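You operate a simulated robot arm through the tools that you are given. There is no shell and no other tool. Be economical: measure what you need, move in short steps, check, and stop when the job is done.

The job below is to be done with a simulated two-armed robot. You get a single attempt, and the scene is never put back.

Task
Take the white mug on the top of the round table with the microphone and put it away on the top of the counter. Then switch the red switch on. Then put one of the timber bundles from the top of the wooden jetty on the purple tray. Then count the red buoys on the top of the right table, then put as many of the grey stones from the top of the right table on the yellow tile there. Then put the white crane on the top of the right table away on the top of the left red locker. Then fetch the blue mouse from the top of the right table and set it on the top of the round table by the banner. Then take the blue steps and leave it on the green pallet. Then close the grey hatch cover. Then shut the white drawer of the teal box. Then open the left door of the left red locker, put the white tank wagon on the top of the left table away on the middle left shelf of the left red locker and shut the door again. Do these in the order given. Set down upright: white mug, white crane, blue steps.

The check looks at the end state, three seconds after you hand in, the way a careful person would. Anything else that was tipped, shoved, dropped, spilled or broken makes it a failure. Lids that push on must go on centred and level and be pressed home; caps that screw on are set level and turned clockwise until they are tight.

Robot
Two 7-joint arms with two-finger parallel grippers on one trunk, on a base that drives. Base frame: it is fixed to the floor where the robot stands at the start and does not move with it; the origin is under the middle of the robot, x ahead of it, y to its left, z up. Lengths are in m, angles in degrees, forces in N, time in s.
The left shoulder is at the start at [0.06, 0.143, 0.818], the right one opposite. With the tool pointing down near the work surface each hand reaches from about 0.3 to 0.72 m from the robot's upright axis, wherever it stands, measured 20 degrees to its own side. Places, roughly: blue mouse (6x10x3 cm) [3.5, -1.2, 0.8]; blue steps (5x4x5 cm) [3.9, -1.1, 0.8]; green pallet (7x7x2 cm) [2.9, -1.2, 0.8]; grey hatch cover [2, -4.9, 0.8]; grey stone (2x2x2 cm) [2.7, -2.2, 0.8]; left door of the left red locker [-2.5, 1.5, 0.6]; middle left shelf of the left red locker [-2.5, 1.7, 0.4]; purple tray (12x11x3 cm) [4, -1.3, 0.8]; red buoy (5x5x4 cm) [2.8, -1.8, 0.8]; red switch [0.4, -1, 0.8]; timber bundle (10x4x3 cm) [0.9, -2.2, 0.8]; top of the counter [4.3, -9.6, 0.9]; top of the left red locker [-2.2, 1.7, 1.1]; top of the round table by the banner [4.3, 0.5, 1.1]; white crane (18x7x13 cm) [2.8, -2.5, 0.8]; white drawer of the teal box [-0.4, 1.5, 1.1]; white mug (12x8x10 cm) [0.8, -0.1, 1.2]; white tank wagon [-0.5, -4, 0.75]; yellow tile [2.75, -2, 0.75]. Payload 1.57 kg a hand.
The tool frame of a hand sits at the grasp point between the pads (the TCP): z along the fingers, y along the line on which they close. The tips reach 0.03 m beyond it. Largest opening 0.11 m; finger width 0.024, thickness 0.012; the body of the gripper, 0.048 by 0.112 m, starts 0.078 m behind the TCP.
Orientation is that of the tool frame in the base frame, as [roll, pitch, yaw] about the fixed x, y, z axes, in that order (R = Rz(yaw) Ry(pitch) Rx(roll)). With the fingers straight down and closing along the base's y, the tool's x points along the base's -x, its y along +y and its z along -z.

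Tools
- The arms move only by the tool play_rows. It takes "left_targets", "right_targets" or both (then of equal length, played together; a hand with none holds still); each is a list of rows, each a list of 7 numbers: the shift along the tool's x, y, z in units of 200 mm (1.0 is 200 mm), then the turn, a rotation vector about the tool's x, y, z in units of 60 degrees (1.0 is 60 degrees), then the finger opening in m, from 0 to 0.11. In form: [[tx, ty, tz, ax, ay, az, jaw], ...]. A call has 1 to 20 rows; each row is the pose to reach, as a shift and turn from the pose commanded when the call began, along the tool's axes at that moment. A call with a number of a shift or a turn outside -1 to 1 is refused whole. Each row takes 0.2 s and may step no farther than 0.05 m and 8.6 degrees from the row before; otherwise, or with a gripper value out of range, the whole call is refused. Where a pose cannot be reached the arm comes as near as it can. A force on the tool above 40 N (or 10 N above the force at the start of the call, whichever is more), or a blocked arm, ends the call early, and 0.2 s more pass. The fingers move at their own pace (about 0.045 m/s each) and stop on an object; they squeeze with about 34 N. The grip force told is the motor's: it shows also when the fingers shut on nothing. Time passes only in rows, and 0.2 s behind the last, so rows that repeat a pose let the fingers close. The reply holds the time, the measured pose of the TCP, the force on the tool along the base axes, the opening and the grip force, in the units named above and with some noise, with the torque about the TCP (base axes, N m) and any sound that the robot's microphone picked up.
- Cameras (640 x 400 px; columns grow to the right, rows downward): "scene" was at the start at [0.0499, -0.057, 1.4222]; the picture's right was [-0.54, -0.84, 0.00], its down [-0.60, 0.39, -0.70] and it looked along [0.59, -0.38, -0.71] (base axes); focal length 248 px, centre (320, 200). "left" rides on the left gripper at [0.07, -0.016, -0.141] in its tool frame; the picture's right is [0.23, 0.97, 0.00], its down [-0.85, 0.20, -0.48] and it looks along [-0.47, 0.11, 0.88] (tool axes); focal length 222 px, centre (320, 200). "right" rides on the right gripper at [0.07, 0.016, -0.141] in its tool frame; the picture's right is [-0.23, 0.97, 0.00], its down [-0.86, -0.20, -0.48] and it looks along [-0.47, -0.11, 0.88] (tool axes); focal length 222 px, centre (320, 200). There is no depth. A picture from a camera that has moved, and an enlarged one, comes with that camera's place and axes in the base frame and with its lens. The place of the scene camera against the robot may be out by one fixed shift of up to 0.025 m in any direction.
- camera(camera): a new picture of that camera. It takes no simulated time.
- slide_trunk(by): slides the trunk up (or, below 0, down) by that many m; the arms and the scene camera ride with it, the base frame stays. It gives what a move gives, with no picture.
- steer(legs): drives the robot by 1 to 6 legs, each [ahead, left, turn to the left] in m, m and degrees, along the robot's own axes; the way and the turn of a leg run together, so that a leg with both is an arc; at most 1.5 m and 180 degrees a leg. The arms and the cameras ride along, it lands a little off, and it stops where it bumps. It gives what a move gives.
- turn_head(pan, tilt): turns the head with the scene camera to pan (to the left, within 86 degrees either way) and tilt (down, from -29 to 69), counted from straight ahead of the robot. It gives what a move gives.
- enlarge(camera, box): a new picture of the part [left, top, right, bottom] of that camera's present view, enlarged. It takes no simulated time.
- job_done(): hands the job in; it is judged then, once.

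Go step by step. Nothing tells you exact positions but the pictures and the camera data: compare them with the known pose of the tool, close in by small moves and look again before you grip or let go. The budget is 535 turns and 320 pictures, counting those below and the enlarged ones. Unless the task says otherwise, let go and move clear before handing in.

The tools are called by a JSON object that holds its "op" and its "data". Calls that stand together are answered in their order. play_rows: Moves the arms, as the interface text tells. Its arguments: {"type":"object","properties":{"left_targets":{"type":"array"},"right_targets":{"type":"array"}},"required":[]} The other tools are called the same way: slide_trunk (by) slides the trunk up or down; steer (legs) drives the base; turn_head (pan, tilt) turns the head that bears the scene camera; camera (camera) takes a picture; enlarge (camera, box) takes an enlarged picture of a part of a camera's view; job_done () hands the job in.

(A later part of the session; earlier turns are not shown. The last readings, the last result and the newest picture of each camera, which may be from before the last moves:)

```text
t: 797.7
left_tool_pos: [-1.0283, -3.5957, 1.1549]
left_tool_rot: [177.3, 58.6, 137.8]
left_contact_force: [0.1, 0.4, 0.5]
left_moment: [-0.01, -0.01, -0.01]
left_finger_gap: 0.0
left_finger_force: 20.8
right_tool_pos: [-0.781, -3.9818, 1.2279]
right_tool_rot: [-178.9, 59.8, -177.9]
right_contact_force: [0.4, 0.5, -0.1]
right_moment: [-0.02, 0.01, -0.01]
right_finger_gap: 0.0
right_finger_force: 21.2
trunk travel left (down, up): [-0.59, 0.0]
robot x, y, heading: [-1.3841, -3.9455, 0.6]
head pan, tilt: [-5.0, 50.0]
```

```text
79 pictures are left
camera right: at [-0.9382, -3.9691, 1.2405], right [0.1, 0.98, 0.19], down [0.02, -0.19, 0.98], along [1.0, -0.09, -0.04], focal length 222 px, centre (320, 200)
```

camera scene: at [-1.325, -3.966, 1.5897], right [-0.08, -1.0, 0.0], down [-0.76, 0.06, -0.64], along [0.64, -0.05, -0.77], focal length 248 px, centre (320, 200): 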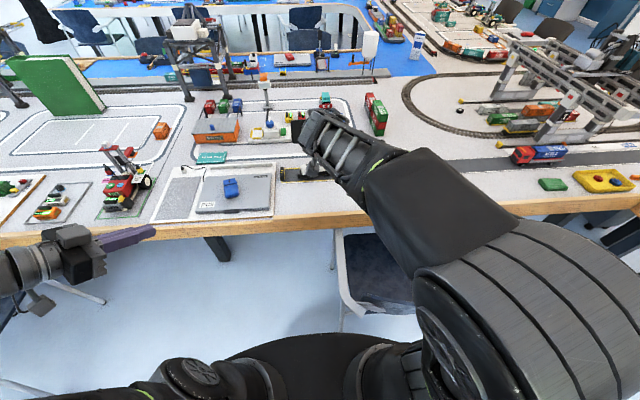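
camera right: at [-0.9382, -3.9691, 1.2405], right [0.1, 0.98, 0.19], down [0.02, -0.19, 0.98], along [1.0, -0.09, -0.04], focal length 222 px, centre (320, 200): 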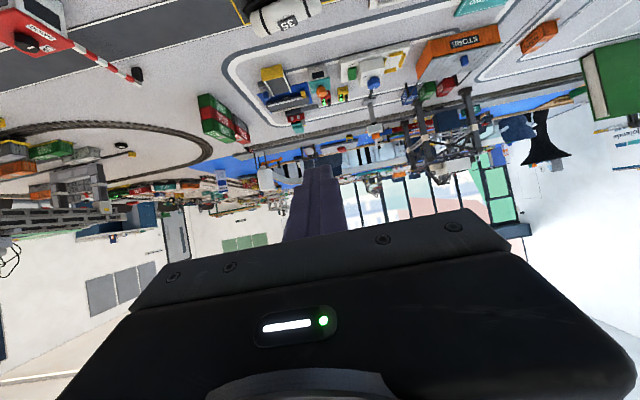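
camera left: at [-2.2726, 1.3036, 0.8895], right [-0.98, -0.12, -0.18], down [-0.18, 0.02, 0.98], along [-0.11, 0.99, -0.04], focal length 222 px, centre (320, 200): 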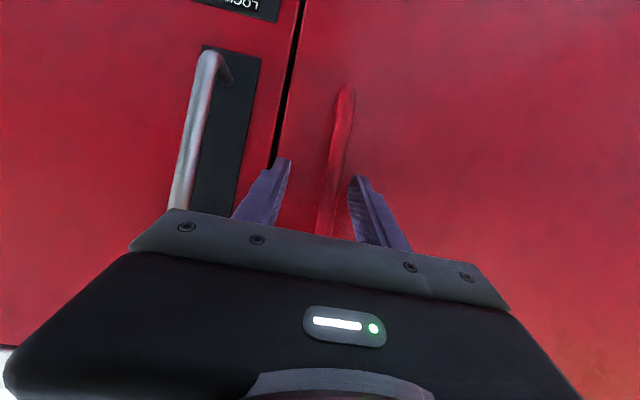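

A chair to the right blocked the base (y<-4.05). I back off, shift left and approach between chairs.

{"op": "steer", "data": {"legs": [[-0.08, 0, 0], [0, 0.27, 0], [0.36, 0, 0]]}}

{"op": "turn_head", "data": {"pan": -15, "tilt": 50}}

{"op": "camera", "data": {"camera": "scene"}}

```text
t: 802.2
left_tool_pos: [-0.7425, -3.329, 1.1544]
left_tool_rot: [177.3, 58.6, 137.6]
left_contact_force: [0.0, 0.7, 0.1]
left_moment: [-0.01, -0.01, -0.03]
left_finger_gap: 0.0
left_finger_force: 21.4
right_tool_pos: [-0.4976, -3.7156, 1.2293]
right_tool_rot: [-178.9, 59.7, -178.4]
right_contact_force: [0.4, 0.8, -0.1]
right_moment: [-0.02, 0.02, 0.01]
right_finger_gap: 0.0
right_finger_force: 21.3
trunk travel left (down, up): [-0.59, 0.0]
robot x, y, heading: [-1.1006, -3.6783, 0.1]
head pan, tilt: [-5.0, 50.0]
```

```text
t: 803.0
left_tool_pos: [-0.7423, -3.328, 1.1558]
left_tool_rot: [177.3, 58.7, 137.4]
left_contact_force: [-0.4, 0.1, -0.2]
left_moment: [-0.03, -0.02, 0.04]
left_finger_gap: 0.0
left_finger_force: 21.2
right_tool_pos: [-0.4989, -3.7166, 1.2296]
right_tool_rot: [-178.9, 59.9, -178.4]
right_contact_force: [-0.3, 0.4, 0.1]
right_moment: [0.0, 0.01, -0.02]
right_finger_gap: 0.0
right_finger_force: 21.1
trunk travel left (down, up): [-0.59, 0.0]
robot x, y, heading: [-1.1058, -3.6768, -0.1]
head pan, tilt: [-15.0, 50.0]
```

```text
78 pictures are left
camera scene: at [-1.0455, -3.7098, 1.5896], right [-0.26, -0.97, 0.0], down [-0.74, 0.2, -0.64], along [0.62, -0.16, -0.77], focal length 248 px, centre (320, 200)
```

scene: 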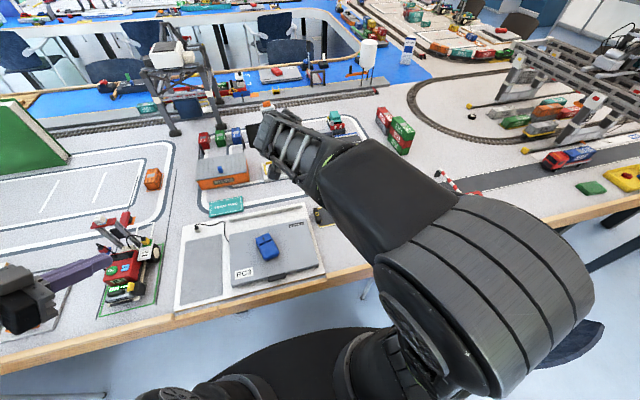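

Move the left hand back from the toy truck, then lower the trunk and bring the right hand upright over the wagon.

{"op": "play_rows", "data": {"left_targets": [[0.07, -0.127, -0.117, 0, 0, 0, 0], [0.143, -0.254, -0.235, 0, 0, 0, 0], [0.215, -0.38, -0.35, 0, 0, 0, 0], [0.287, -0.508, -0.47, 0, 0, 0, 0]]}}

{"op": "slide_trunk", "data": {"by": -0.2}}

{"op": "play_rows", "data": {"right_targets": [[0.05, -0.15, 0.03, 0, 0.12, 0, 0.03], [0.1, -0.3, 0.06, 0, 0.25, 0, 0.06], [0.15, -0.45, 0.09, 0, 0.375, 0, 0.08], [0.2, -0.6, 0.12, 0, 0.5, 0, 0.08], [0.25, -0.75, 0.15, 0, 0.625, 0, 0.08], [0.3, -0.9, 0.18, 0, 0.75, 0, 0.08], [0.35, -1.0, 0.2, 0, 0.875, 0, 0.08], [0.4, -1.0, 0.22, 0, 1.0, 0, 0.08]]}}

{"op": "camera", "data": {"camera": "right"}}

```text
t: 804.0
left_tool_pos: [-0.8953, -3.3346, 1.1528]
left_tool_rot: [177.3, 58.7, 137.5]
left_contact_force: [0.1, 0.0, 0.2]
left_moment: [-0.01, -0.05, -0.01]
left_finger_gap: 0.0
left_finger_force: 21.6
right_tool_pos: [-0.4996, -3.7164, 1.2305]
right_tool_rot: [-179.0, 59.9, -178.4]
right_contact_force: [-1.3, -0.2, -0.4]
right_moment: [0.03, 0.0, -0.02]
right_finger_gap: 0.0
right_finger_force: 21.3
trunk travel left (down, up): [-0.59, 0.0]
robot x, y, heading: [-1.1007, -3.6783, 0.3]
head pan, tilt: [-15.0, 50.0]
```

```text
t: 806.1
left_tool_pos: [-0.894, -3.3346, 0.9531]
left_tool_rot: [177.3, 58.6, 137.5]
left_contact_force: [-0.4, 0.2, -0.1]
left_moment: [-0.01, -0.02, -0.01]
left_finger_gap: 0.0
left_finger_force: 20.9
right_tool_pos: [-0.4997, -3.7167, 1.0288]
right_tool_rot: [-178.9, 59.8, -178.4]
right_contact_force: [-0.2, -0.1, 0.0]
right_moment: [-0.02, -0.02, 0.02]
right_finger_gap: 0.0001
right_finger_force: 21.7
trunk travel left (down, up): [-0.39, 0.2]
robot x, y, heading: [-1.0999, -3.6751, 0.2]
head pan, tilt: [-15.0, 50.0]
```

```text
t: 807.9
left_tool_pos: [-0.8942, -3.3351, 0.9528]
left_tool_rot: [177.2, 58.6, 137.6]
left_contact_force: [-0.4, -0.4, 0.1]
left_moment: [0.01, 0.0, 0.02]
left_finger_gap: 0.0001
left_finger_force: 21.6
right_tool_pos: [-0.4989, -3.9186, 0.9454]
right_tool_rot: [-179.5, 3.4, -179.3]
right_contact_force: [-0.3, 0.2, 0.6]
right_moment: [0.01, -0.01, 0.01]
right_finger_gap: 0.08
right_finger_force: 0.1
right hand out of reach, approached as far as the arm can: row 8
trunk travel left (down, up): [-0.39, 0.2]
robot x, y, heading: [-1.1017, -3.6801, -0.0]
head pan, tilt: [-15.0, 50.0]
```

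```text
77 pictures are left
camera right: at [-0.5772, -3.902, 1.0828], right [0.21, 0.98, 0.01], down [0.83, -0.18, 0.53], along [0.52, -0.11, -0.85], focal length 222 px, centre (320, 200)
```

right: 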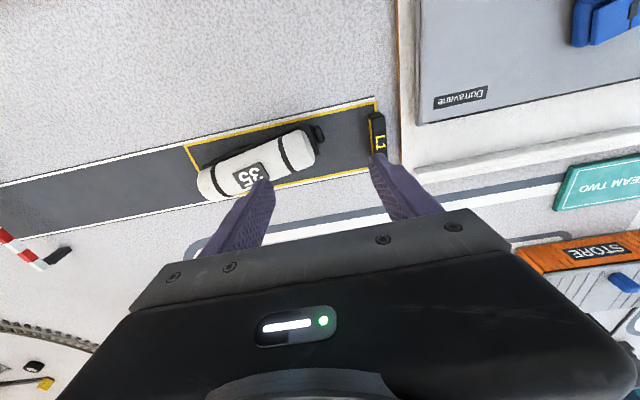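

The wagon's tank runs from [-0.473,-4.083] to [-0.491,-3.935]. I turn the hand ~84° so the fingers close across the tank.

{"op": "play_rows", "data": {"right_targets": [[0, 0, 0, 0, 0, 0.13, 0.08], [0, 0, 0, 0, 0, 0.26, 0.08], [0, 0, 0, 0, 0, 0.39, 0.08], [0, 0, 0, 0, 0, 0.52, 0.08], [0, 0, 0, 0, 0, 0.65, 0.08], [0, 0, 0, 0, 0, 0.78, 0.08], [0, 0, 0, 0, 0, 0.9, 0.08], [0, 0, 0, 0, 0, 1.0, 0.08]]}}

{"op": "play_rows", "data": {"right_targets": [[0, 0, 0, 0, 0, 0.13, 0.08], [0, 0, 0, 0, 0, 0.26, 0.08], [0, 0, 0, 0, 0, 0.39, 0.08]]}}

{"op": "camera", "data": {"camera": "right"}}

```text
t: 809.7
left_tool_pos: [-0.8931, -3.3356, 0.9525]
left_tool_rot: [177.2, 58.6, 137.5]
left_contact_force: [-0.4, -0.5, 0.1]
left_moment: [-0.01, 0.0, -0.05]
left_finger_gap: 0.0001
left_finger_force: 21.2
right_tool_pos: [-0.4981, -3.9184, 0.9457]
right_tool_rot: [177.2, 2.3, 120.5]
right_contact_force: [0.1, -0.8, -0.5]
right_moment: [0.0, 0.01, 0.02]
right_finger_gap: 0.08
right_finger_force: 0.0
trunk travel left (down, up): [-0.39, 0.2]
robot x, y, heading: [-1.1026, -3.6771, -0.1]
head pan, tilt: [-15.0, 50.0]
```

```text
t: 810.5
left_tool_pos: [-0.8939, -3.3355, 0.9531]
left_tool_rot: [177.1, 58.6, 137.4]
left_contact_force: [0.6, 0.0, 0.6]
left_moment: [0.0, -0.01, 0.02]
left_finger_gap: 0.0001
left_finger_force: 21.0
right_tool_pos: [-0.4989, -3.9185, 0.9452]
right_tool_rot: [176.7, 1.1, 97.1]
right_contact_force: [-1.0, 0.0, 0.4]
right_moment: [-0.01, -0.03, 0.02]
right_finger_gap: 0.0801
right_finger_force: 0.0
trunk travel left (down, up): [-0.39, 0.2]
robot x, y, heading: [-1.1013, -3.6758, -0.0]
head pan, tilt: [-15.0, 50.0]
```

```text
76 pictures are left
camera right: at [-0.4999, -3.8462, 1.0864], right [0.99, -0.1, 0.06], down [-0.12, -0.87, 0.48], along [0.0, -0.48, -0.88], focal length 222 px, centre (320, 200)
```

right: 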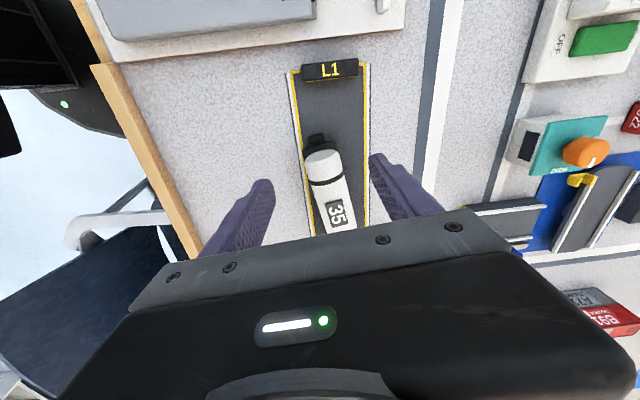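

{"op": "play_rows", "data": {"right_targets": [[-0.15, 0.01, 0, 0, 0, 0, 0.08], [-0.3, 0.02, 0.1, 0, 0, 0, 0.08], [-0.457, 0.03, 0.25, 0, 0, 0, 0.08], [-0.457, 0.03, 0.35, 0, 0, 0, 0.08]]}}

{"op": "camera", "data": {"camera": "right"}}

{"op": "camera", "data": {"camera": "scene"}}

```text
t: 811.5
left_tool_pos: [-0.8936, -3.3345, 0.9529]
left_tool_rot: [177.2, 58.7, 137.5]
left_contact_force: [-0.1, -0.5, 1.2]
left_moment: [-0.01, 0.0, 0.0]
left_finger_gap: 0.0
left_finger_force: 21.0
right_tool_pos: [-0.4783, -4.0093, 0.8767]
right_tool_rot: [176.5, 1.0, 97.4]
right_contact_force: [-0.1, -0.1, -0.3]
right_moment: [0.03, 0.01, 0.02]
right_finger_gap: 0.08
right_finger_force: 0.2
right hand out of reach, approached as far as the arm can: row 1
trunk travel left (down, up): [-0.39, 0.2]
robot x, y, heading: [-1.1032, -3.6752, 0.2]
head pan, tilt: [-15.0, 50.0]
```

```text
75 pictures are left
camera right: at [-0.4805, -3.9364, 1.0183], right [0.99, -0.1, 0.06], down [-0.12, -0.87, 0.48], along [0.01, -0.48, -0.88], focal length 222 px, centre (320, 200)
```

right: 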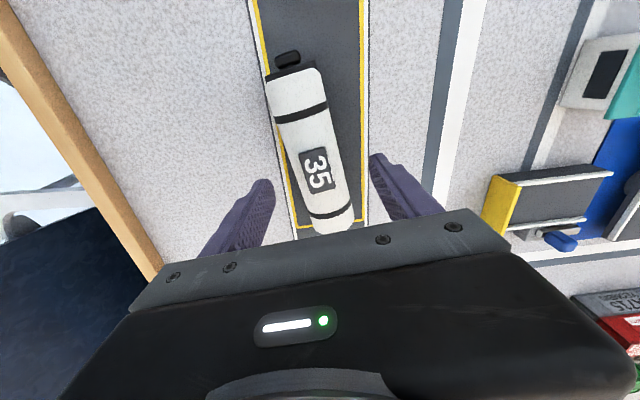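

```text
74 pictures are left
camera scene: at [-1.0452, -3.7098, 1.3897], right [-0.26, -0.97, 0.0], down [-0.74, 0.2, -0.64], along [0.62, -0.17, -0.77], focal length 248 px, centre (320, 200)
```

scene: 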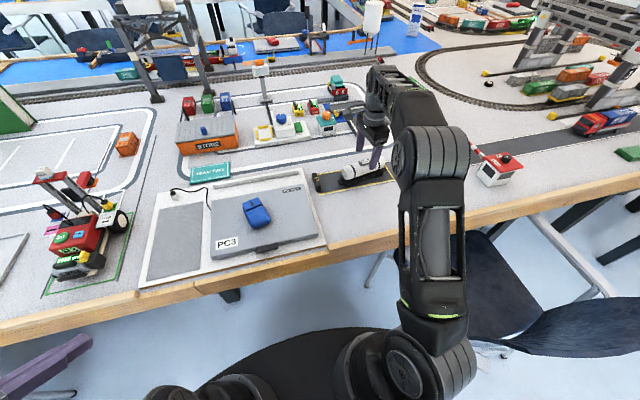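

{"op": "play_rows", "data": {"right_targets": [[0, 0, 0.15, 0, 0, 0, 0.08], [0, 0, 0.28, 0, 0, 0, 0.08], [0, 0, 0.36, 0, 0, 0, 0.08]]}}

{"op": "enlarge", "data": {"camera": "scene", "box": [290, 120, 450, 220]}}

{"op": "camera", "data": {"camera": "right"}}

```text
t: 812.3
left_tool_pos: [-0.8935, -3.3348, 0.9527]
left_tool_rot: [177.3, 58.5, 137.5]
left_contact_force: [-0.8, -0.3, 0.4]
left_moment: [0.01, -0.03, 0.0]
left_finger_gap: 0.0001
left_finger_force: 21.2
right_tool_pos: [-0.4728, -4.0102, 0.8044]
right_tool_rot: [176.6, 0.9, 97.3]
right_contact_force: [0.3, -0.2, 0.6]
right_moment: [0.01, -0.02, -0.02]
right_finger_gap: 0.0799
right_finger_force: 0.0
trunk travel left (down, up): [-0.39, 0.2]
robot x, y, heading: [-1.1039, -3.6735, 0.1]
head pan, tilt: [-15.0, 50.0]
```

```text
4.00 times, centred on (370, 170) of scene
camera zoom: at [-1.0453, -3.71, 1.3897], right [-0.26, -0.97, 0.0], down [-0.74, 0.2, -0.64], along [0.62, -0.17, -0.77], focal length 991 px, centre (120, 320)
```

zoom: 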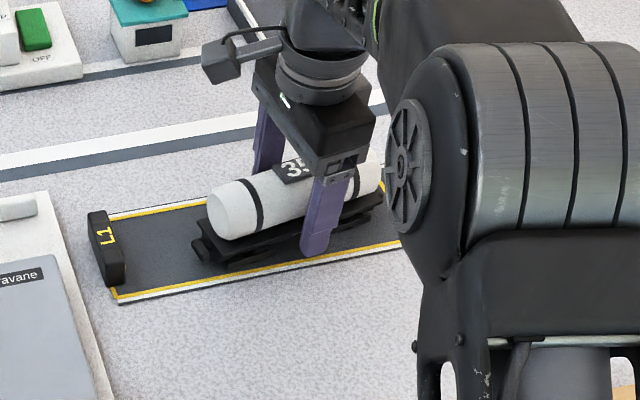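

```text
72 pictures are left
camera right: at [-0.4738, -3.9368, 0.946], right [0.99, -0.1, 0.06], down [-0.12, -0.87, 0.48], along [0.01, -0.48, -0.88], focal length 222 px, centre (320, 200)
```

right: 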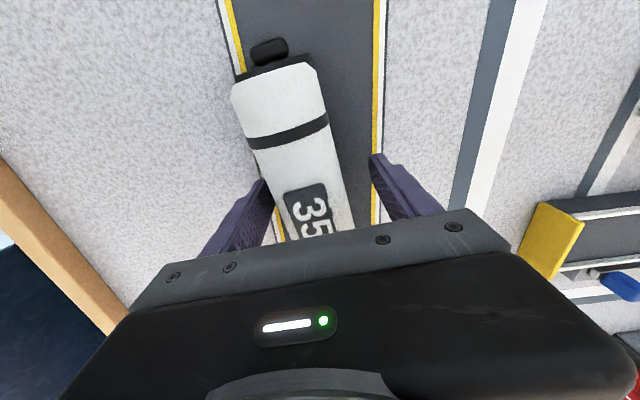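

{"op": "play_rows", "data": {"right_targets": [[0, -0.04, 0.01, 0, 0, 0, 0.08], [0, -0.04, 0.01, 0, 0, 0, 0.06], [0, -0.04, 0.01, 0, 0, 0, 0.04], [0, -0.04, 0.01, 0, 0, 0, 0.03], [0, -0.04, 0.01, 0, 0, 0, 0.03], [0, -0.04, 0.01, 0, 0, 0, 0.03]]}}

{"op": "play_rows", "data": {"right_targets": [[0, 0, -0.1, 0, 0, 0, 0.03], [0, 0, -0.25, 0, 0, 0, 0.03]]}}

{"op": "enlarge", "data": {"camera": "scene", "box": [290, 120, 450, 220]}}

```text
t: 813.7
left_tool_pos: [-0.8938, -3.3336, 0.9531]
left_tool_rot: [177.2, 58.5, 137.5]
left_contact_force: [0.3, 0.8, -0.1]
left_moment: [-0.01, 0.01, 0.0]
left_finger_gap: 0.0
left_finger_force: 21.2
right_tool_pos: [-0.4807, -4.011, 0.8026]
right_tool_rot: [176.4, 1.0, 97.3]
right_contact_force: [0.6, 0.5, 3.8]
right_moment: [-0.04, 0.03, 0.04]
right_finger_gap: 0.0475
right_finger_force: 34.5
trunk travel left (down, up): [-0.39, 0.2]
robot x, y, heading: [-1.1007, -3.6804, -0.0]
head pan, tilt: [-15.0, 50.0]
```

```text
t: 814.3
left_tool_pos: [-0.8945, -3.3345, 0.9529]
left_tool_rot: [177.1, 58.5, 137.5]
left_contact_force: [-1.1, -0.7, 0.3]
left_moment: [0.03, -0.02, 0.01]
left_finger_gap: 0.0
left_finger_force: 21.3
right_tool_pos: [-0.4841, -4.0092, 0.8507]
right_tool_rot: [176.6, 0.9, 97.3]
right_contact_force: [-0.6, -0.2, -2.3]
right_moment: [-0.01, 0.0, 0.0]
right_finger_gap: 0.0475
right_finger_force: 34.1
trunk travel left (down, up): [-0.39, 0.2]
robot x, y, heading: [-1.0994, -3.6773, 0.2]
head pan, tilt: [-15.0, 50.0]
```

```text
4.00 times, centred on (370, 170) of scene
camera zoom: at [-1.0453, -3.7099, 1.3896], right [-0.26, -0.97, 0.0], down [-0.74, 0.2, -0.64], along [0.62, -0.17, -0.77], focal length 991 px, centre (120, 320)
```

zoom: 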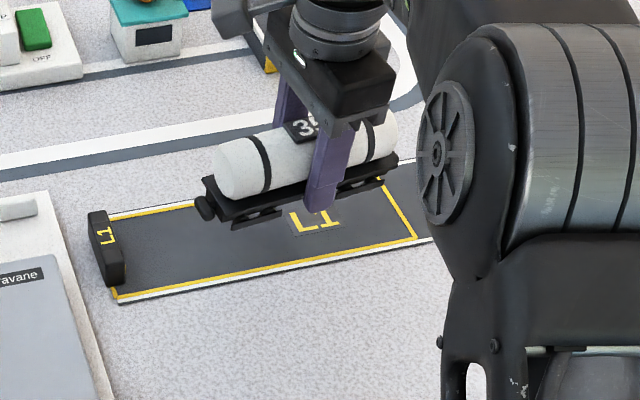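

Wagon lifted. Turn it 83° so its axis points along my heading, and set it down to regrip with a tilted hand.

{"op": "play_rows", "data": {"right_targets": [[0, 0, -0.1, 0, 0, -0.12, 0.03], [0, 0, -0.1, 0, 0, -0.25, 0.03], [0, 0, -0.1, 0, 0, -0.38, 0.03], [0, 0, -0.1, 0, 0, -0.5, 0.03], [0, 0, -0.1, 0, 0, -0.62, 0.03], [0, 0, -0.1, 0, 0, -0.75, 0.03], [0, 0, -0.1, 0, 0, -0.88, 0.03], [0, 0, -0.1, 0, 0, -1.0, 0.03]]}}

{"op": "play_rows", "data": {"right_targets": [[0, 0, 0, 0, 0, -0.12, 0.03], [0, 0, 0, 0, 0, -0.25, 0.03], [0, 0, 0, 0, 0, -0.378, 0.03]]}}

{"op": "camera", "data": {"camera": "right"}}

```text
t: 816.1
left_tool_pos: [-0.8936, -3.3342, 0.9534]
left_tool_rot: [177.2, 58.6, 137.5]
left_contact_force: [0.2, -0.3, -0.2]
left_moment: [0.02, 0.02, 0.0]
left_finger_gap: 0.0
left_finger_force: 21.4
right_tool_pos: [-0.4829, -4.0078, 0.873]
right_tool_rot: [179.1, 3.5, 157.4]
right_contact_force: [0.6, -0.2, -2.4]
right_moment: [-0.01, 0.02, 0.0]
right_finger_gap: 0.0474
right_finger_force: 34.3
trunk travel left (down, up): [-0.39, 0.2]
robot x, y, heading: [-1.1031, -3.6722, -0.0]
head pan, tilt: [-15.0, 50.0]
```

```text
t: 816.9
left_tool_pos: [-0.8942, -3.3342, 0.9529]
left_tool_rot: [177.3, 58.7, 137.5]
left_contact_force: [-0.4, -0.2, -0.1]
left_moment: [0.0, -0.04, 0.02]
left_finger_gap: 0.0
left_finger_force: 21.0
right_tool_pos: [-0.4842, -4.0093, 0.8712]
right_tool_rot: [-179.4, 3.5, -179.8]
right_contact_force: [0.0, 1.2, -2.8]
right_moment: [-0.01, 0.03, 0.0]
right_finger_gap: 0.0476
right_finger_force: 34.5
trunk travel left (down, up): [-0.39, 0.2]
robot x, y, heading: [-1.0989, -3.6764, 0.1]
head pan, tilt: [-15.0, 50.0]
```

```text
70 pictures are left
camera right: at [-0.5621, -3.9921, 1.009], right [0.23, 0.97, 0.01], down [0.82, -0.19, 0.53], along [0.52, -0.12, -0.85], focal length 222 px, centre (320, 200)
```

right: 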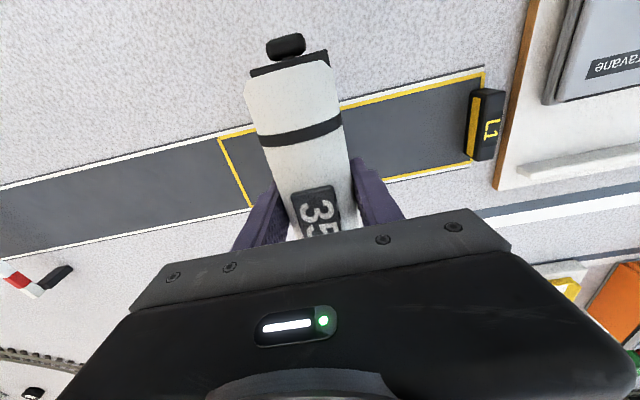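

{"op": "play_rows", "data": {"right_targets": [[0.1, 0, 0.05, -0.035, 0.02, 0, 0.03], [0.15, 0, 0.15, -0.07, 0.042, 0, 0.03], [0.15, 0, 0.25, -0.07, 0.042, 0, 0.03], [0.15, 0, 0.31, -0.07, 0.042, 0, 0.03], [0.15, 0, 0.335, -0.07, 0.042, 0, 0.03], [0.15, 0, 0.35, -0.07, 0.042, 0, 0.03]]}}

{"op": "enlarge", "data": {"camera": "scene", "box": [290, 120, 450, 220]}}

```text
t: 818.3
left_tool_pos: [-0.8934, -3.3356, 0.9523]
left_tool_rot: [177.2, 58.7, 137.5]
left_contact_force: [-0.4, 0.2, 0.6]
left_moment: [-0.03, 0.0, 0.04]
left_finger_gap: 0.0
left_finger_force: 22.2
right_tool_pos: [-0.5095, -4.0113, 0.8035]
right_tool_rot: [176.4, 1.0, -179.9]
right_contact_force: [-1.9, -0.1, 6.4]
right_moment: [-0.13, 0.5, 0.02]
right_finger_gap: 0.0473
right_finger_force: 34.0
trunk travel left (down, up): [-0.39, 0.2]
robot x, y, heading: [-1.0975, -3.6778, -0.1]
head pan, tilt: [-15.0, 50.0]
```

```text
4.00 times, centred on (370, 170) of scene
camera zoom: at [-1.0459, -3.7097, 1.3898], right [-0.26, -0.97, 0.0], down [-0.74, 0.2, -0.64], along [0.62, -0.17, -0.77], focal length 991 px, centre (120, 320)
```

zoom: 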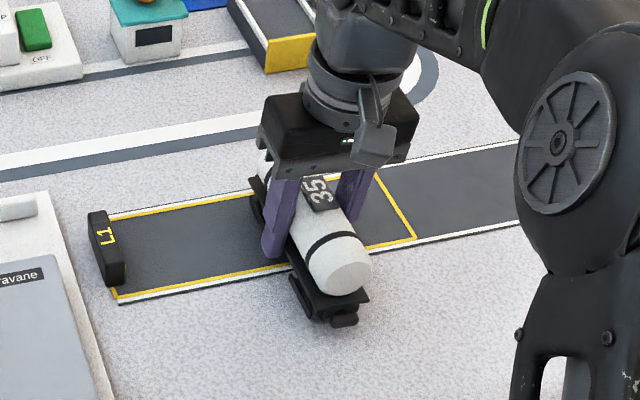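

{"op": "play_rows", "data": {"right_targets": [[0, 0, 0, 0, 0, 0, 0.06], [0, 0, 0, 0, 0, 0, 0.085], [0, 0, 0, 0, 0, 0, 0.085], [0, 0, -0.2, 0, 0, 0, 0.085], [0, 0, -0.4, 0, 0, 0, 0.085], [0, 0, -0.55, 0, 0, 0, 0.085]]}}

{"op": "play_rows", "data": {"right_targets": [[0.05, 0, 0, 0, -0.125, 0, 0.085], [0.1, 0, 0, 0, -0.25, 0, 0.085], [0.2, 0, 0, 0, -0.375, 0, 0.085], [0.3, 0, 0, 0, -0.5, 0, 0.085], [0.4, 0, 0, 0, -0.625, 0, 0.085], [0.5, 0, 0, 0, -0.75, 0, 0.085], [0.6, 0, 0, 0, -0.85, 0, 0.085]]}}

{"op": "camera", "data": {"camera": "right"}}

{"op": "enlarge", "data": {"camera": "scene", "box": [260, 110, 460, 235]}}

```text
t: 819.7
left_tool_pos: [-0.8942, -3.3347, 0.9531]
left_tool_rot: [177.2, 58.5, 137.5]
left_contact_force: [-0.7, 0.2, 1.0]
left_moment: [0.02, 0.0, 0.02]
left_finger_gap: 0.0002
left_finger_force: 21.7
right_tool_pos: [-0.5128, -4.018, 0.9026]
right_tool_rot: [176.3, 1.0, -180.0]
right_contact_force: [0.0, 0.9, 0.6]
right_moment: [-0.02, -0.01, 0.01]
right_finger_gap: 0.0849
right_finger_force: 0.0
right hand out of reach, approached as far as the arm can: row 6
trunk travel left (down, up): [-0.39, 0.2]
robot x, y, heading: [-1.1017, -3.6779, 0.1]
head pan, tilt: [-15.0, 50.0]
```

```text
t: 821.3
left_tool_pos: [-0.8942, -3.3344, 0.9523]
left_tool_rot: [177.3, 58.6, 137.5]
left_contact_force: [0.6, 0.3, 0.9]
left_moment: [-0.01, 0.0, -0.01]
left_finger_gap: 0.0
left_finger_force: 21.3
right_tool_pos: [-0.6315, -4.0159, 0.8979]
right_tool_rot: [174.0, 52.2, 175.5]
right_contact_force: [1.0, -0.9, -0.3]
right_moment: [0.02, -0.01, -0.03]
right_finger_gap: 0.085
right_finger_force: 0.0
trunk travel left (down, up): [-0.39, 0.2]
robot x, y, heading: [-1.1, -3.675, -0.1]
head pan, tilt: [-15.0, 50.0]
```

```text
68 pictures are left
camera right: at [-0.7862, -4.0026, 0.9315], right [0.14, 0.96, 0.24], down [0.15, -0.26, 0.95], along [0.98, -0.1, -0.18], focal length 222 px, centre (320, 200)
```

right: 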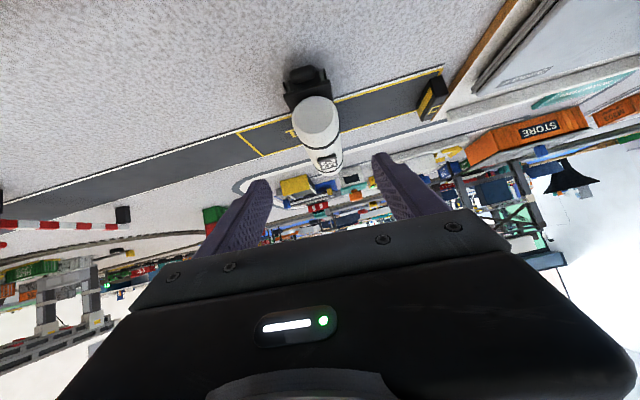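

```text
3.20 times, centred on (360, 172) of scene
camera zoom: at [-1.0457, -3.7101, 1.3897], right [-0.26, -0.97, 0.0], down [-0.74, 0.2, -0.64], along [0.62, -0.16, -0.77], focal length 793 px, centre (192, 288)
```

zoom: 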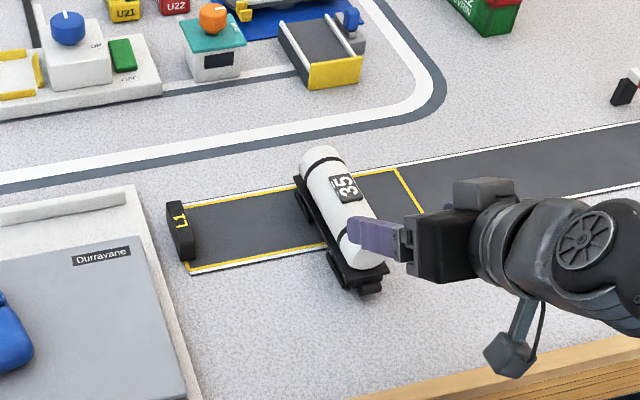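

Wagon stands turned. Straighten the hand slightly and lower it at the wagon's near end.

{"op": "play_rows", "data": {"right_targets": [[0.12, 0.02, 0.095, 0.02, 0, -0.023, 0.085], [0.24, 0.03, 0.19, 0.041, 0, -0.046, 0.085], [0.35, 0.03, 0.27, 0.041, 0, -0.046, 0.085]]}}

{"op": "camera", "data": {"camera": "right"}}

{"op": "enlarge", "data": {"camera": "scene", "box": [300, 130, 420, 220]}}

```text
t: 822.1
left_tool_pos: [-0.8936, -3.3347, 0.9525]
left_tool_rot: [177.4, 58.7, 137.5]
left_contact_force: [-1.1, -0.7, -0.8]
left_moment: [0.01, -0.01, -0.03]
left_finger_gap: 0.0001
left_finger_force: 21.1
right_tool_pos: [-0.6309, -4.0058, 0.8104]
right_tool_rot: [-179.9, 52.0, 179.9]
right_contact_force: [0.0, 0.4, 0.2]
right_moment: [0.02, -0.01, 0.03]
right_finger_gap: 0.085
right_finger_force: 0.0
trunk travel left (down, up): [-0.39, 0.2]
robot x, y, heading: [-1.1015, -3.6791, 0.0]
head pan, tilt: [-15.0, 50.0]
```

```text
66 pictures are left
camera right: at [-0.7853, -3.9885, 0.843], right [0.14, 0.97, 0.18], down [0.15, -0.2, 0.97], along [0.98, -0.11, -0.17], focal length 222 px, centre (320, 200)
```

right: 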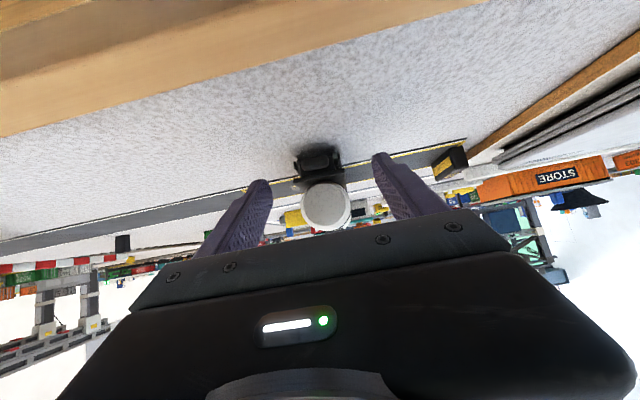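

```text
4.44 times, centred on (360, 175) of scene
camera zoom: at [-1.0449, -3.7097, 1.3896], right [-0.26, -0.97, 0.0], down [-0.74, 0.2, -0.64], along [0.62, -0.17, -0.77], focal length 1101 px, centre (142, 311)
```

zoom: 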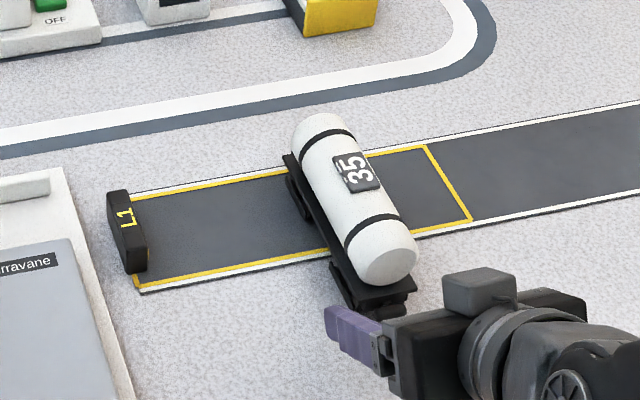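

Aligned. Advance along the tank.

{"op": "play_rows", "data": {"right_targets": [[-0.092, 0, 0.118, 0, 0, 0, 0.085], [-0.184, 0, 0.236, 0, 0, 0, 0.085], [-0.276, 0, 0.355, 0, 0, 0, 0.085], [-0.368, 0, 0.473, 0, 0, 0, 0.085]]}}

{"op": "camera", "data": {"camera": "right"}}

{"op": "enlarge", "data": {"camera": "scene", "box": [300, 130, 420, 220]}}

```text
t: 823.1
left_tool_pos: [-0.893, -3.3353, 0.9539]
left_tool_rot: [177.4, 58.7, 137.4]
left_contact_force: [0.8, 0.3, 0.1]
left_moment: [0.0, -0.01, -0.01]
left_finger_gap: 0.0
left_finger_force: 20.7
right_tool_pos: [-0.5115, -4.005, 0.8111]
right_tool_rot: [179.9, 52.0, 179.9]
right_contact_force: [0.0, -0.4, 0.6]
right_moment: [-0.01, 0.02, 0.0]
right_finger_gap: 0.0853
right_finger_force: 0.1
trunk travel left (down, up): [-0.39, 0.2]
robot x, y, heading: [-1.1043, -3.6803, -0.0]
head pan, tilt: [-15.0, 50.0]
```

```text
64 pictures are left
camera right: at [-0.666, -3.9881, 0.8429], right [0.14, 0.97, 0.18], down [0.15, -0.2, 0.97], along [0.98, -0.11, -0.17], focal length 222 px, centre (320, 200)
```

right: 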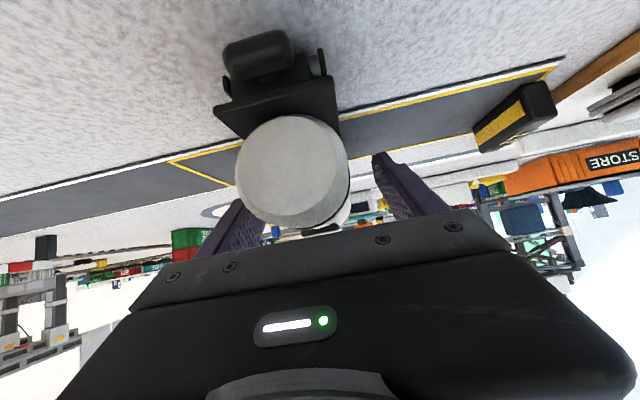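

```text
4.44 times, centred on (360, 175) of scene
camera zoom: at [-1.045, -3.7099, 1.3896], right [-0.26, -0.97, 0.0], down [-0.74, 0.2, -0.64], along [0.62, -0.17, -0.77], focal length 1101 px, centre (142, 311)
```

zoom: 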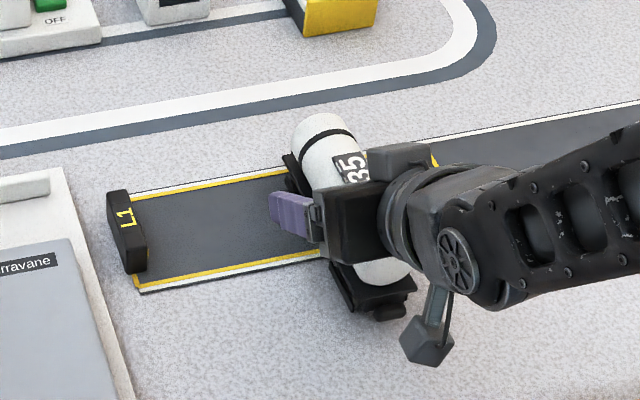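

{"op": "play_rows", "data": {"right_targets": [[0, 0, 0, 0, 0, 0, 0.06], [0, 0, 0, 0, 0, 0, 0.04], [0, 0, 0, 0, 0, 0, 0.03], [0, 0, 0, 0, 0, 0, 0.03], [0, 0, 0, 0, 0, 0, 0.03]]}}

{"op": "play_rows", "data": {"right_targets": [[-0.1, 0, -0.078, 0, 0, 0, 0.03], [-0.25, 0, -0.195, 0, 0, 0, 0.03], [-0.4, 0, -0.31, 0, 0, 0, 0.03]]}}

{"op": "camera", "data": {"camera": "right"}}

```text
t: 824.3
left_tool_pos: [-0.893, -3.3333, 0.9532]
left_tool_rot: [177.3, 58.5, 137.4]
left_contact_force: [0.6, 0.3, -0.4]
left_moment: [-0.01, -0.03, 0.01]
left_finger_gap: 0.0003
left_finger_force: 21.4
right_tool_pos: [-0.5116, -4.0042, 0.811]
right_tool_rot: [179.9, 52.0, 179.9]
right_contact_force: [-0.1, -1.7, 1.2]
right_moment: [-0.07, 0.0, 0.03]
right_finger_gap: 0.0474
right_finger_force: 34.2
trunk travel left (down, up): [-0.39, 0.2]
robot x, y, heading: [-1.1011, -3.6776, 0.2]
head pan, tilt: [-15.0, 50.0]
```

```text
t: 825.1
left_tool_pos: [-0.8924, -3.3345, 0.9526]
left_tool_rot: [177.2, 58.6, 137.5]
left_contact_force: [-0.7, -0.6, -0.1]
left_moment: [0.02, 0.02, 0.01]
left_finger_gap: 0.0001
left_finger_force: 21.0
right_tool_pos: [-0.5118, -4.0066, 0.9122]
right_tool_rot: [-180.0, 52.0, 179.8]
right_contact_force: [-0.8, 0.5, -3.2]
right_moment: [0.03, -0.01, -0.04]
right_finger_gap: 0.0474
right_finger_force: 34.6
trunk travel left (down, up): [-0.39, 0.2]
robot x, y, heading: [-1.0997, -3.6782, -0.1]
head pan, tilt: [-15.0, 50.0]
```

```text
62 pictures are left
camera right: at [-0.6653, -3.9896, 0.9439], right [0.14, 0.97, 0.18], down [0.15, -0.2, 0.97], along [0.98, -0.11, -0.17], focal length 222 px, centre (320, 200)
```

right: 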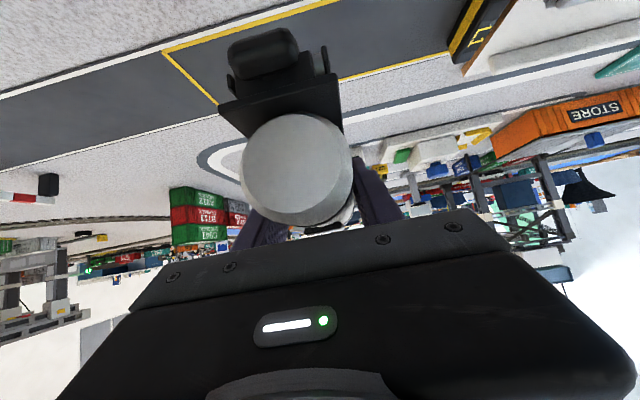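

Wagon held. Raise, back out, and return to the locker.

{"op": "slide_trunk", "data": {"by": 0.2}}

{"op": "steer", "data": {"legs": [[-0.75, 0, 0], [0, 1.45, 0], [0, 1.45, 0], [0, 0.85, 0], [0, 0, 90]]}}

{"op": "turn_head", "data": {"pan": 0, "tilt": 25}}

{"op": "camera", "data": {"camera": "scene"}}

```text
t: 827.3
left_tool_pos: [-0.8934, -3.3335, 1.1529]
left_tool_rot: [177.2, 58.6, 137.5]
left_contact_force: [-0.4, 0.2, 0.5]
left_moment: [-0.02, 0.0, 0.04]
left_finger_gap: 0.0
left_finger_force: 21.5
right_tool_pos: [-0.5115, -4.0051, 1.112]
right_tool_rot: [-180.0, 52.0, 179.9]
right_contact_force: [-0.5, 0.0, -2.6]
right_moment: [0.01, -0.03, 0.0]
right_finger_gap: 0.0474
right_finger_force: 34.1
trunk travel left (down, up): [-0.59, 0.0]
robot x, y, heading: [-1.1031, -3.6767, 0.1]
head pan, tilt: [-15.0, 50.0]
```

```text
t: 853.0
left_tool_pos: [-2.2892, 0.2878, 1.153]
left_tool_rot: [177.3, 58.6, -131.2]
left_contact_force: [0.7, -0.2, 0.0]
left_moment: [-0.01, -0.02, -0.06]
left_finger_gap: 0.0001
left_finger_force: 21.0
right_tool_pos: [-1.628, 0.6875, 1.1105]
right_tool_rot: [-180.0, 52.0, -88.9]
right_contact_force: [-0.4, 0.0, -1.8]
right_moment: [-0.03, -0.01, -0.02]
right_finger_gap: 0.0473
right_finger_force: 33.7
trunk travel left (down, up): [-0.59, 0.0]
robot x, y, heading: [-1.9408, 0.088, 91.5]
head pan, tilt: [-15.0, 50.0]
```

```text
t: 853.9
left_tool_pos: [-2.289, 0.2882, 1.1532]
left_tool_rot: [177.4, 58.5, -131.2]
left_contact_force: [0.6, -0.2, -0.3]
left_moment: [0.03, 0.03, 0.01]
left_finger_gap: 0.0001
left_finger_force: 20.6
right_tool_pos: [-1.6291, 0.6873, 1.1113]
right_tool_rot: [-180.0, 52.0, -88.7]
right_contact_force: [-0.3, 0.3, -1.1]
right_moment: [0.0, 0.02, 0.02]
right_finger_gap: 0.0476
right_finger_force: 34.2
trunk travel left (down, up): [-0.59, 0.0]
robot x, y, heading: [-1.9452, 0.0915, 91.8]
head pan, tilt: [0.0, 25.0]
```

```text
61 pictures are left
camera scene: at [-1.932, 0.138, 1.627], right [1.0, 0.02, 0.0], down [0.01, -0.42, -0.91], along [-0.02, 0.91, -0.42], focal length 248 px, centre (320, 200)
```

scene: 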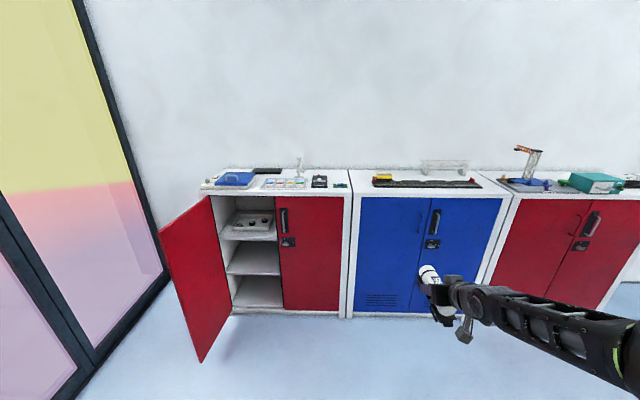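

Middle shelf at z≈0.42, opening x −2.59…−2.24. I bring the left hand inward so its elbow clears the open door, then shift the wagon hand toward the middle.

{"op": "play_rows", "data": {"left_targets": [[-0.12, -0.06, 0.12, -0.083, 0, -0.051, 0], [-0.24, -0.12, 0.24, -0.166, 0, -0.102, 0], [-0.34, -0.18, 0.36, -0.25, 0, -0.153, 0], [-0.44, -0.24, 0.48, -0.333, 0, -0.203, 0], [-0.54, -0.3, 0.6, -0.416, 0, -0.254, 0], [-0.64, -0.35, 0.72, -0.5, 0, -0.305, 0], [-0.7, -0.35, 0.8, -0.583, 0, -0.356, 0]]}}

{"op": "play_rows", "data": {"right_targets": [[0, 0.2, 0, 0, 0, 0, 0.03], [0, 0.4, 0, 0, 0, 0, 0.03], [0, 0.6, 0, 0, 0, 0, 0.03], [0, 0.8, 0, 0, 0, 0, 0.03], [0, 1.0, 0, 0, 0, 0, 0.03]]}}

{"op": "play_rows", "data": {"right_targets": [[0, 0.2, 0, 0, 0, 0, 0.03], [0, 0.4, 0, 0, 0, 0, 0.03], [0, 0.6, 0, 0, 0, 0, 0.03], [0, 0.8, 0, 0, 0, 0, 0.03], [0, 0.9, 0, 0, 0, 0, 0.03]]}}

{"op": "camera", "data": {"camera": "scene"}}

```text
t: 855.3
left_tool_pos: [-2.1681, 0.4217, 1.2325]
left_tool_rot: [-159.5, 52.0, -77.0]
left_contact_force: [0.2, 0.7, 0.0]
left_moment: [-0.01, 0.01, -0.03]
left_finger_gap: 0.0
left_finger_force: 21.2
left hand out of reach, approached as far as the arm can: row 2, 3, 4, 5, 6
right_tool_pos: [-1.6275, 0.6869, 1.111]
right_tool_rot: [179.9, 51.9, -88.8]
right_contact_force: [-0.1, 0.4, -2.5]
right_moment: [-0.02, 0.0, -0.01]
right_finger_gap: 0.0476
right_finger_force: 34.2
trunk travel left (down, up): [-0.59, 0.0]
robot x, y, heading: [-1.9416, 0.0902, 91.6]
head pan, tilt: [0.0, 25.0]
stopped in row 6 (left hand): the arm was blocked; the commanded pose is now the measured one
```

```text
t: 856.5
left_tool_pos: [-2.1695, 0.4208, 1.2307]
left_tool_rot: [-159.3, 51.9, -76.7]
left_contact_force: [-0.1, -0.8, 0.2]
left_moment: [0.01, -0.02, -0.01]
left_finger_gap: 0.0
left_finger_force: 21.6
right_tool_pos: [-1.8303, 0.6808, 1.1114]
right_tool_rot: [-180.0, 51.9, -88.8]
right_contact_force: [0.0, 0.0, -2.6]
right_moment: [0.01, -0.01, -0.05]
right_finger_gap: 0.0473
right_finger_force: 33.9
trunk travel left (down, up): [-0.59, 0.0]
robot x, y, heading: [-1.9443, 0.0918, 91.5]
head pan, tilt: [0.0, 25.0]
```

```text
t: 857.7
left_tool_pos: [-2.1691, 0.4222, 1.2327]
left_tool_rot: [-159.5, 51.9, -76.9]
left_contact_force: [-0.2, -0.4, -0.7]
left_moment: [0.01, 0.01, 0.01]
left_finger_gap: 0.0002
left_finger_force: 21.8
right_tool_pos: [-2.009, 0.6785, 1.111]
right_tool_rot: [179.9, 52.0, -88.8]
right_contact_force: [0.3, 0.5, -2.2]
right_moment: [-0.01, 0.0, 0.03]
right_finger_gap: 0.0474
right_finger_force: 34.2
trunk travel left (down, up): [-0.59, 0.0]
robot x, y, heading: [-1.9405, 0.0904, 91.3]
head pan, tilt: [0.0, 25.0]
```

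```text
60 pictures are left
camera scene: at [-1.9327, 0.138, 1.6272], right [1.0, 0.03, 0.0], down [0.01, -0.42, -0.91], along [-0.02, 0.91, -0.42], focal length 248 px, centre (320, 200)
```

scene: 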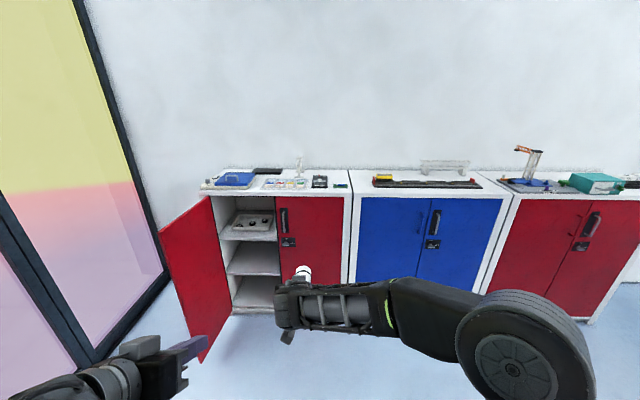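

I'll instead face the opening diagonally from the right (heading ~118°), so the left arm stays clear of the open door.

{"op": "steer", "data": {"legs": [[0, 0, 26.5], [0.546, -0.166, 0]]}}

{"op": "slide_trunk", "data": {"by": -0.52}}

{"op": "turn_head", "data": {"pan": 0, "tilt": 25}}

{"op": "camera", "data": {"camera": "scene"}}

{"op": "camera", "data": {"camera": "right"}}

```text
t: 862.2
left_tool_pos: [-2.3954, 0.8416, 1.2309]
left_tool_rot: [-159.6, 51.9, -50.9]
left_contact_force: [-0.1, 0.4, -0.8]
left_moment: [0.02, 0.01, -0.02]
left_finger_gap: 0.0
left_finger_force: 20.7
right_tool_pos: [-2.3668, 1.1425, 1.1103]
right_tool_rot: [180.0, 52.0, -62.9]
right_contact_force: [-0.5, 0.7, -3.3]
right_moment: [0.0, -0.01, 0.02]
right_finger_gap: 0.0472
right_finger_force: 34.3
trunk travel left (down, up): [-0.59, 0.0]
robot x, y, heading: [-2.0466, 0.6405, 117.4]
head pan, tilt: [0.0, 25.0]
```

```text
refused: -0.52 is not a number from -0.4 to 0.4
```

```text
t: 862.8
left_tool_pos: [-2.3971, 0.8416, 1.2321]
left_tool_rot: [-159.4, 51.9, -51.0]
left_contact_force: [-0.2, 0.1, 0.7]
left_moment: [-0.03, 0.0, 0.02]
left_finger_gap: 0.0
left_finger_force: 21.1
right_tool_pos: [-2.3657, 1.1425, 1.1126]
right_tool_rot: [180.0, 52.0, -62.8]
right_contact_force: [0.1, 0.0, -2.2]
right_moment: [-0.03, 0.01, 0.02]
right_finger_gap: 0.0474
right_finger_force: 33.8
trunk travel left (down, up): [-0.59, 0.0]
robot x, y, heading: [-2.0434, 0.6398, 117.6]
head pan, tilt: [0.0, 25.0]
```

```text
59 pictures are left
camera scene: at [-2.0649, 0.6839, 1.6271], right [0.89, 0.46, 0.0], down [0.2, -0.38, -0.91], along [-0.42, 0.8, -0.42], focal length 248 px, centre (320, 200)
```

scene: 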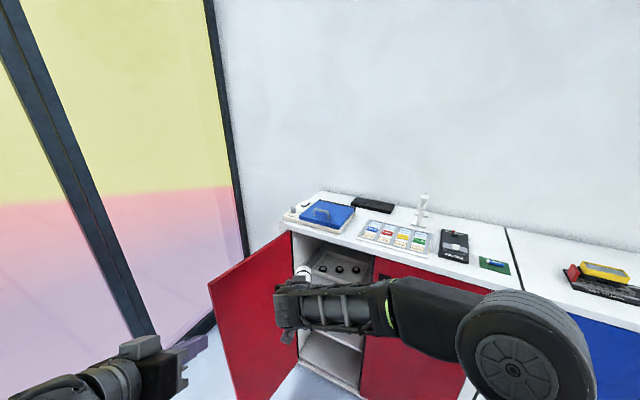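

```text
58 pictures are left
camera right: at [-2.3093, 0.997, 1.1438], right [-0.93, -0.32, 0.18], down [0.11, 0.22, 0.97], along [-0.35, 0.92, -0.17], focal length 222 px, centre (320, 200)
```

right: 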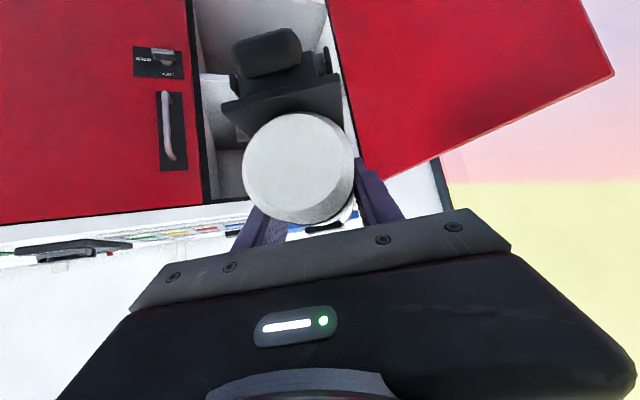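

{"op": "slide_trunk", "data": {"by": -0.4}}

{"op": "slide_trunk", "data": {"by": -0.15}}

{"op": "camera", "data": {"camera": "scene"}}

{"op": "camera", "data": {"camera": "right"}}

```text
t: 864.4
left_tool_pos: [-2.406, 0.8392, 1.0722]
left_tool_rot: [-149.7, 40.9, -43.0]
left_contact_force: [-0.2, -1.3, -0.7]
left_moment: [-0.02, -0.03, -0.02]
left_finger_gap: 0.0001
left_finger_force: 21.2
right_tool_pos: [-2.3654, 1.1411, 1.0057]
right_tool_rot: [179.9, 51.9, -62.8]
right_contact_force: [-0.1, -0.7, -2.7]
right_moment: [-0.05, -0.04, -0.05]
right_finger_gap: 0.0473
right_finger_force: 34.3
trunk travel left (down, up): [-0.487, 0.103]
robot x, y, heading: [-2.0459, 0.6432, 117.4]
head pan, tilt: [0.0, 25.0]
stopped: the arm was blocked; the commanded pose is now the measured one
```

```text
t: 866.1
left_tool_pos: [-2.4133, 0.8372, 0.9012]
left_tool_rot: [-146.2, 36.1, -39.5]
left_contact_force: [-0.4, -0.2, 0.4]
left_moment: [0.0, -0.01, 0.0]
left_finger_gap: 0.0002
left_finger_force: 21.1
right_tool_pos: [-2.366, 1.1422, 0.8569]
right_tool_rot: [179.9, 51.9, -62.9]
right_contact_force: [0.3, 0.0, -2.8]
right_moment: [-0.01, -0.01, 0.01]
right_finger_gap: 0.0471
right_finger_force: 34.2
trunk travel left (down, up): [-0.337, 0.253]
robot x, y, heading: [-2.0474, 0.6398, 117.5]
head pan, tilt: [0.0, 25.0]
```

```text
57 pictures are left
camera scene: at [-2.065, 0.6841, 1.3717], right [0.89, 0.46, 0.0], down [0.2, -0.38, -0.91], along [-0.42, 0.8, -0.42], focal length 248 px, centre (320, 200)
```

scene: 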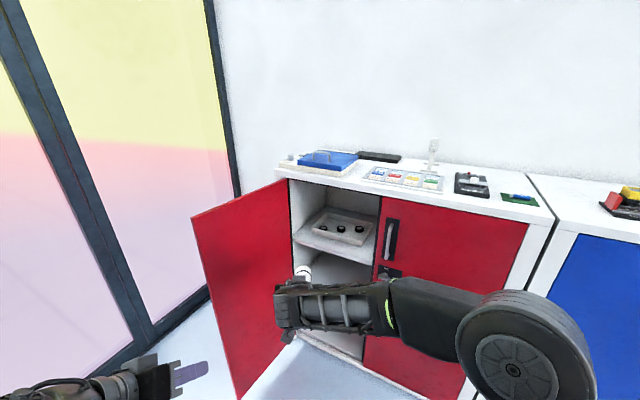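

```text
56 pictures are left
camera right: at [-2.3094, 0.9972, 0.8886], right [-0.93, -0.32, 0.18], down [0.11, 0.22, 0.97], along [-0.35, 0.92, -0.17], focal length 222 px, centre (320, 200)
```

right: 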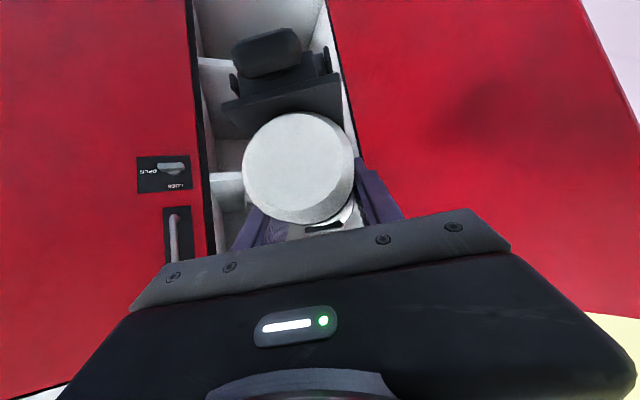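

The left arm got cramped when lowering. I put it back to a natural pose out to the left.

{"op": "play_rows", "data": {"left_targets": [[-0.06, 0.077, -0.05, 0.038, -0.015, 0.112, 0], [-0.125, 0.153, -0.1, 0.077, -0.029, 0.223, 0], [-0.19, 0.23, -0.15, 0.115, -0.044, 0.335, 0], [-0.25, 0.306, -0.2, 0.153, -0.058, 0.447, 0], [-0.31, 0.383, -0.25, 0.191, -0.073, 0.559, 0], [-0.375, 0.46, -0.3, 0.23, -0.087, 0.67, 0], [-0.438, 0.536, -0.35, 0.268, -0.102, 0.782, 0]]}}

{"op": "slide_trunk", "data": {"by": -0.25}}

```text
t: 867.7
left_tool_pos: [-2.5367, 0.7872, 0.9894]
left_tool_rot: [167.8, 57.6, -116.0]
left_contact_force: [0.2, 0.1, 0.1]
left_moment: [0.01, -0.01, -0.02]
left_finger_gap: 0.0003
left_finger_force: 21.4
right_tool_pos: [-2.3651, 1.1426, 0.8582]
right_tool_rot: [180.0, 51.9, -62.7]
right_contact_force: [0.3, -1.2, -1.5]
right_moment: [-0.02, 0.01, -0.02]
right_finger_gap: 0.0476
right_finger_force: 34.2
trunk travel left (down, up): [-0.337, 0.253]
robot x, y, heading: [-2.0462, 0.6412, 117.3]
head pan, tilt: [0.0, 25.0]
```

```text
t: 870.3
left_tool_pos: [-2.537, 0.7877, 0.739]
left_tool_rot: [168.1, 57.7, -115.8]
left_contact_force: [-0.2, -0.2, 0.5]
left_moment: [-0.04, -0.01, -0.02]
left_finger_gap: 0.0001
left_finger_force: 21.6
right_tool_pos: [-2.3657, 1.141, 0.6077]
right_tool_rot: [-180.0, 52.0, -62.8]
right_contact_force: [-0.5, 0.1, -2.9]
right_moment: [0.0, 0.02, -0.04]
right_finger_gap: 0.0472
right_finger_force: 34.5
trunk travel left (down, up): [-0.087, 0.503]
robot x, y, heading: [-2.0471, 0.6428, 117.3]
head pan, tilt: [0.0, 25.0]
```

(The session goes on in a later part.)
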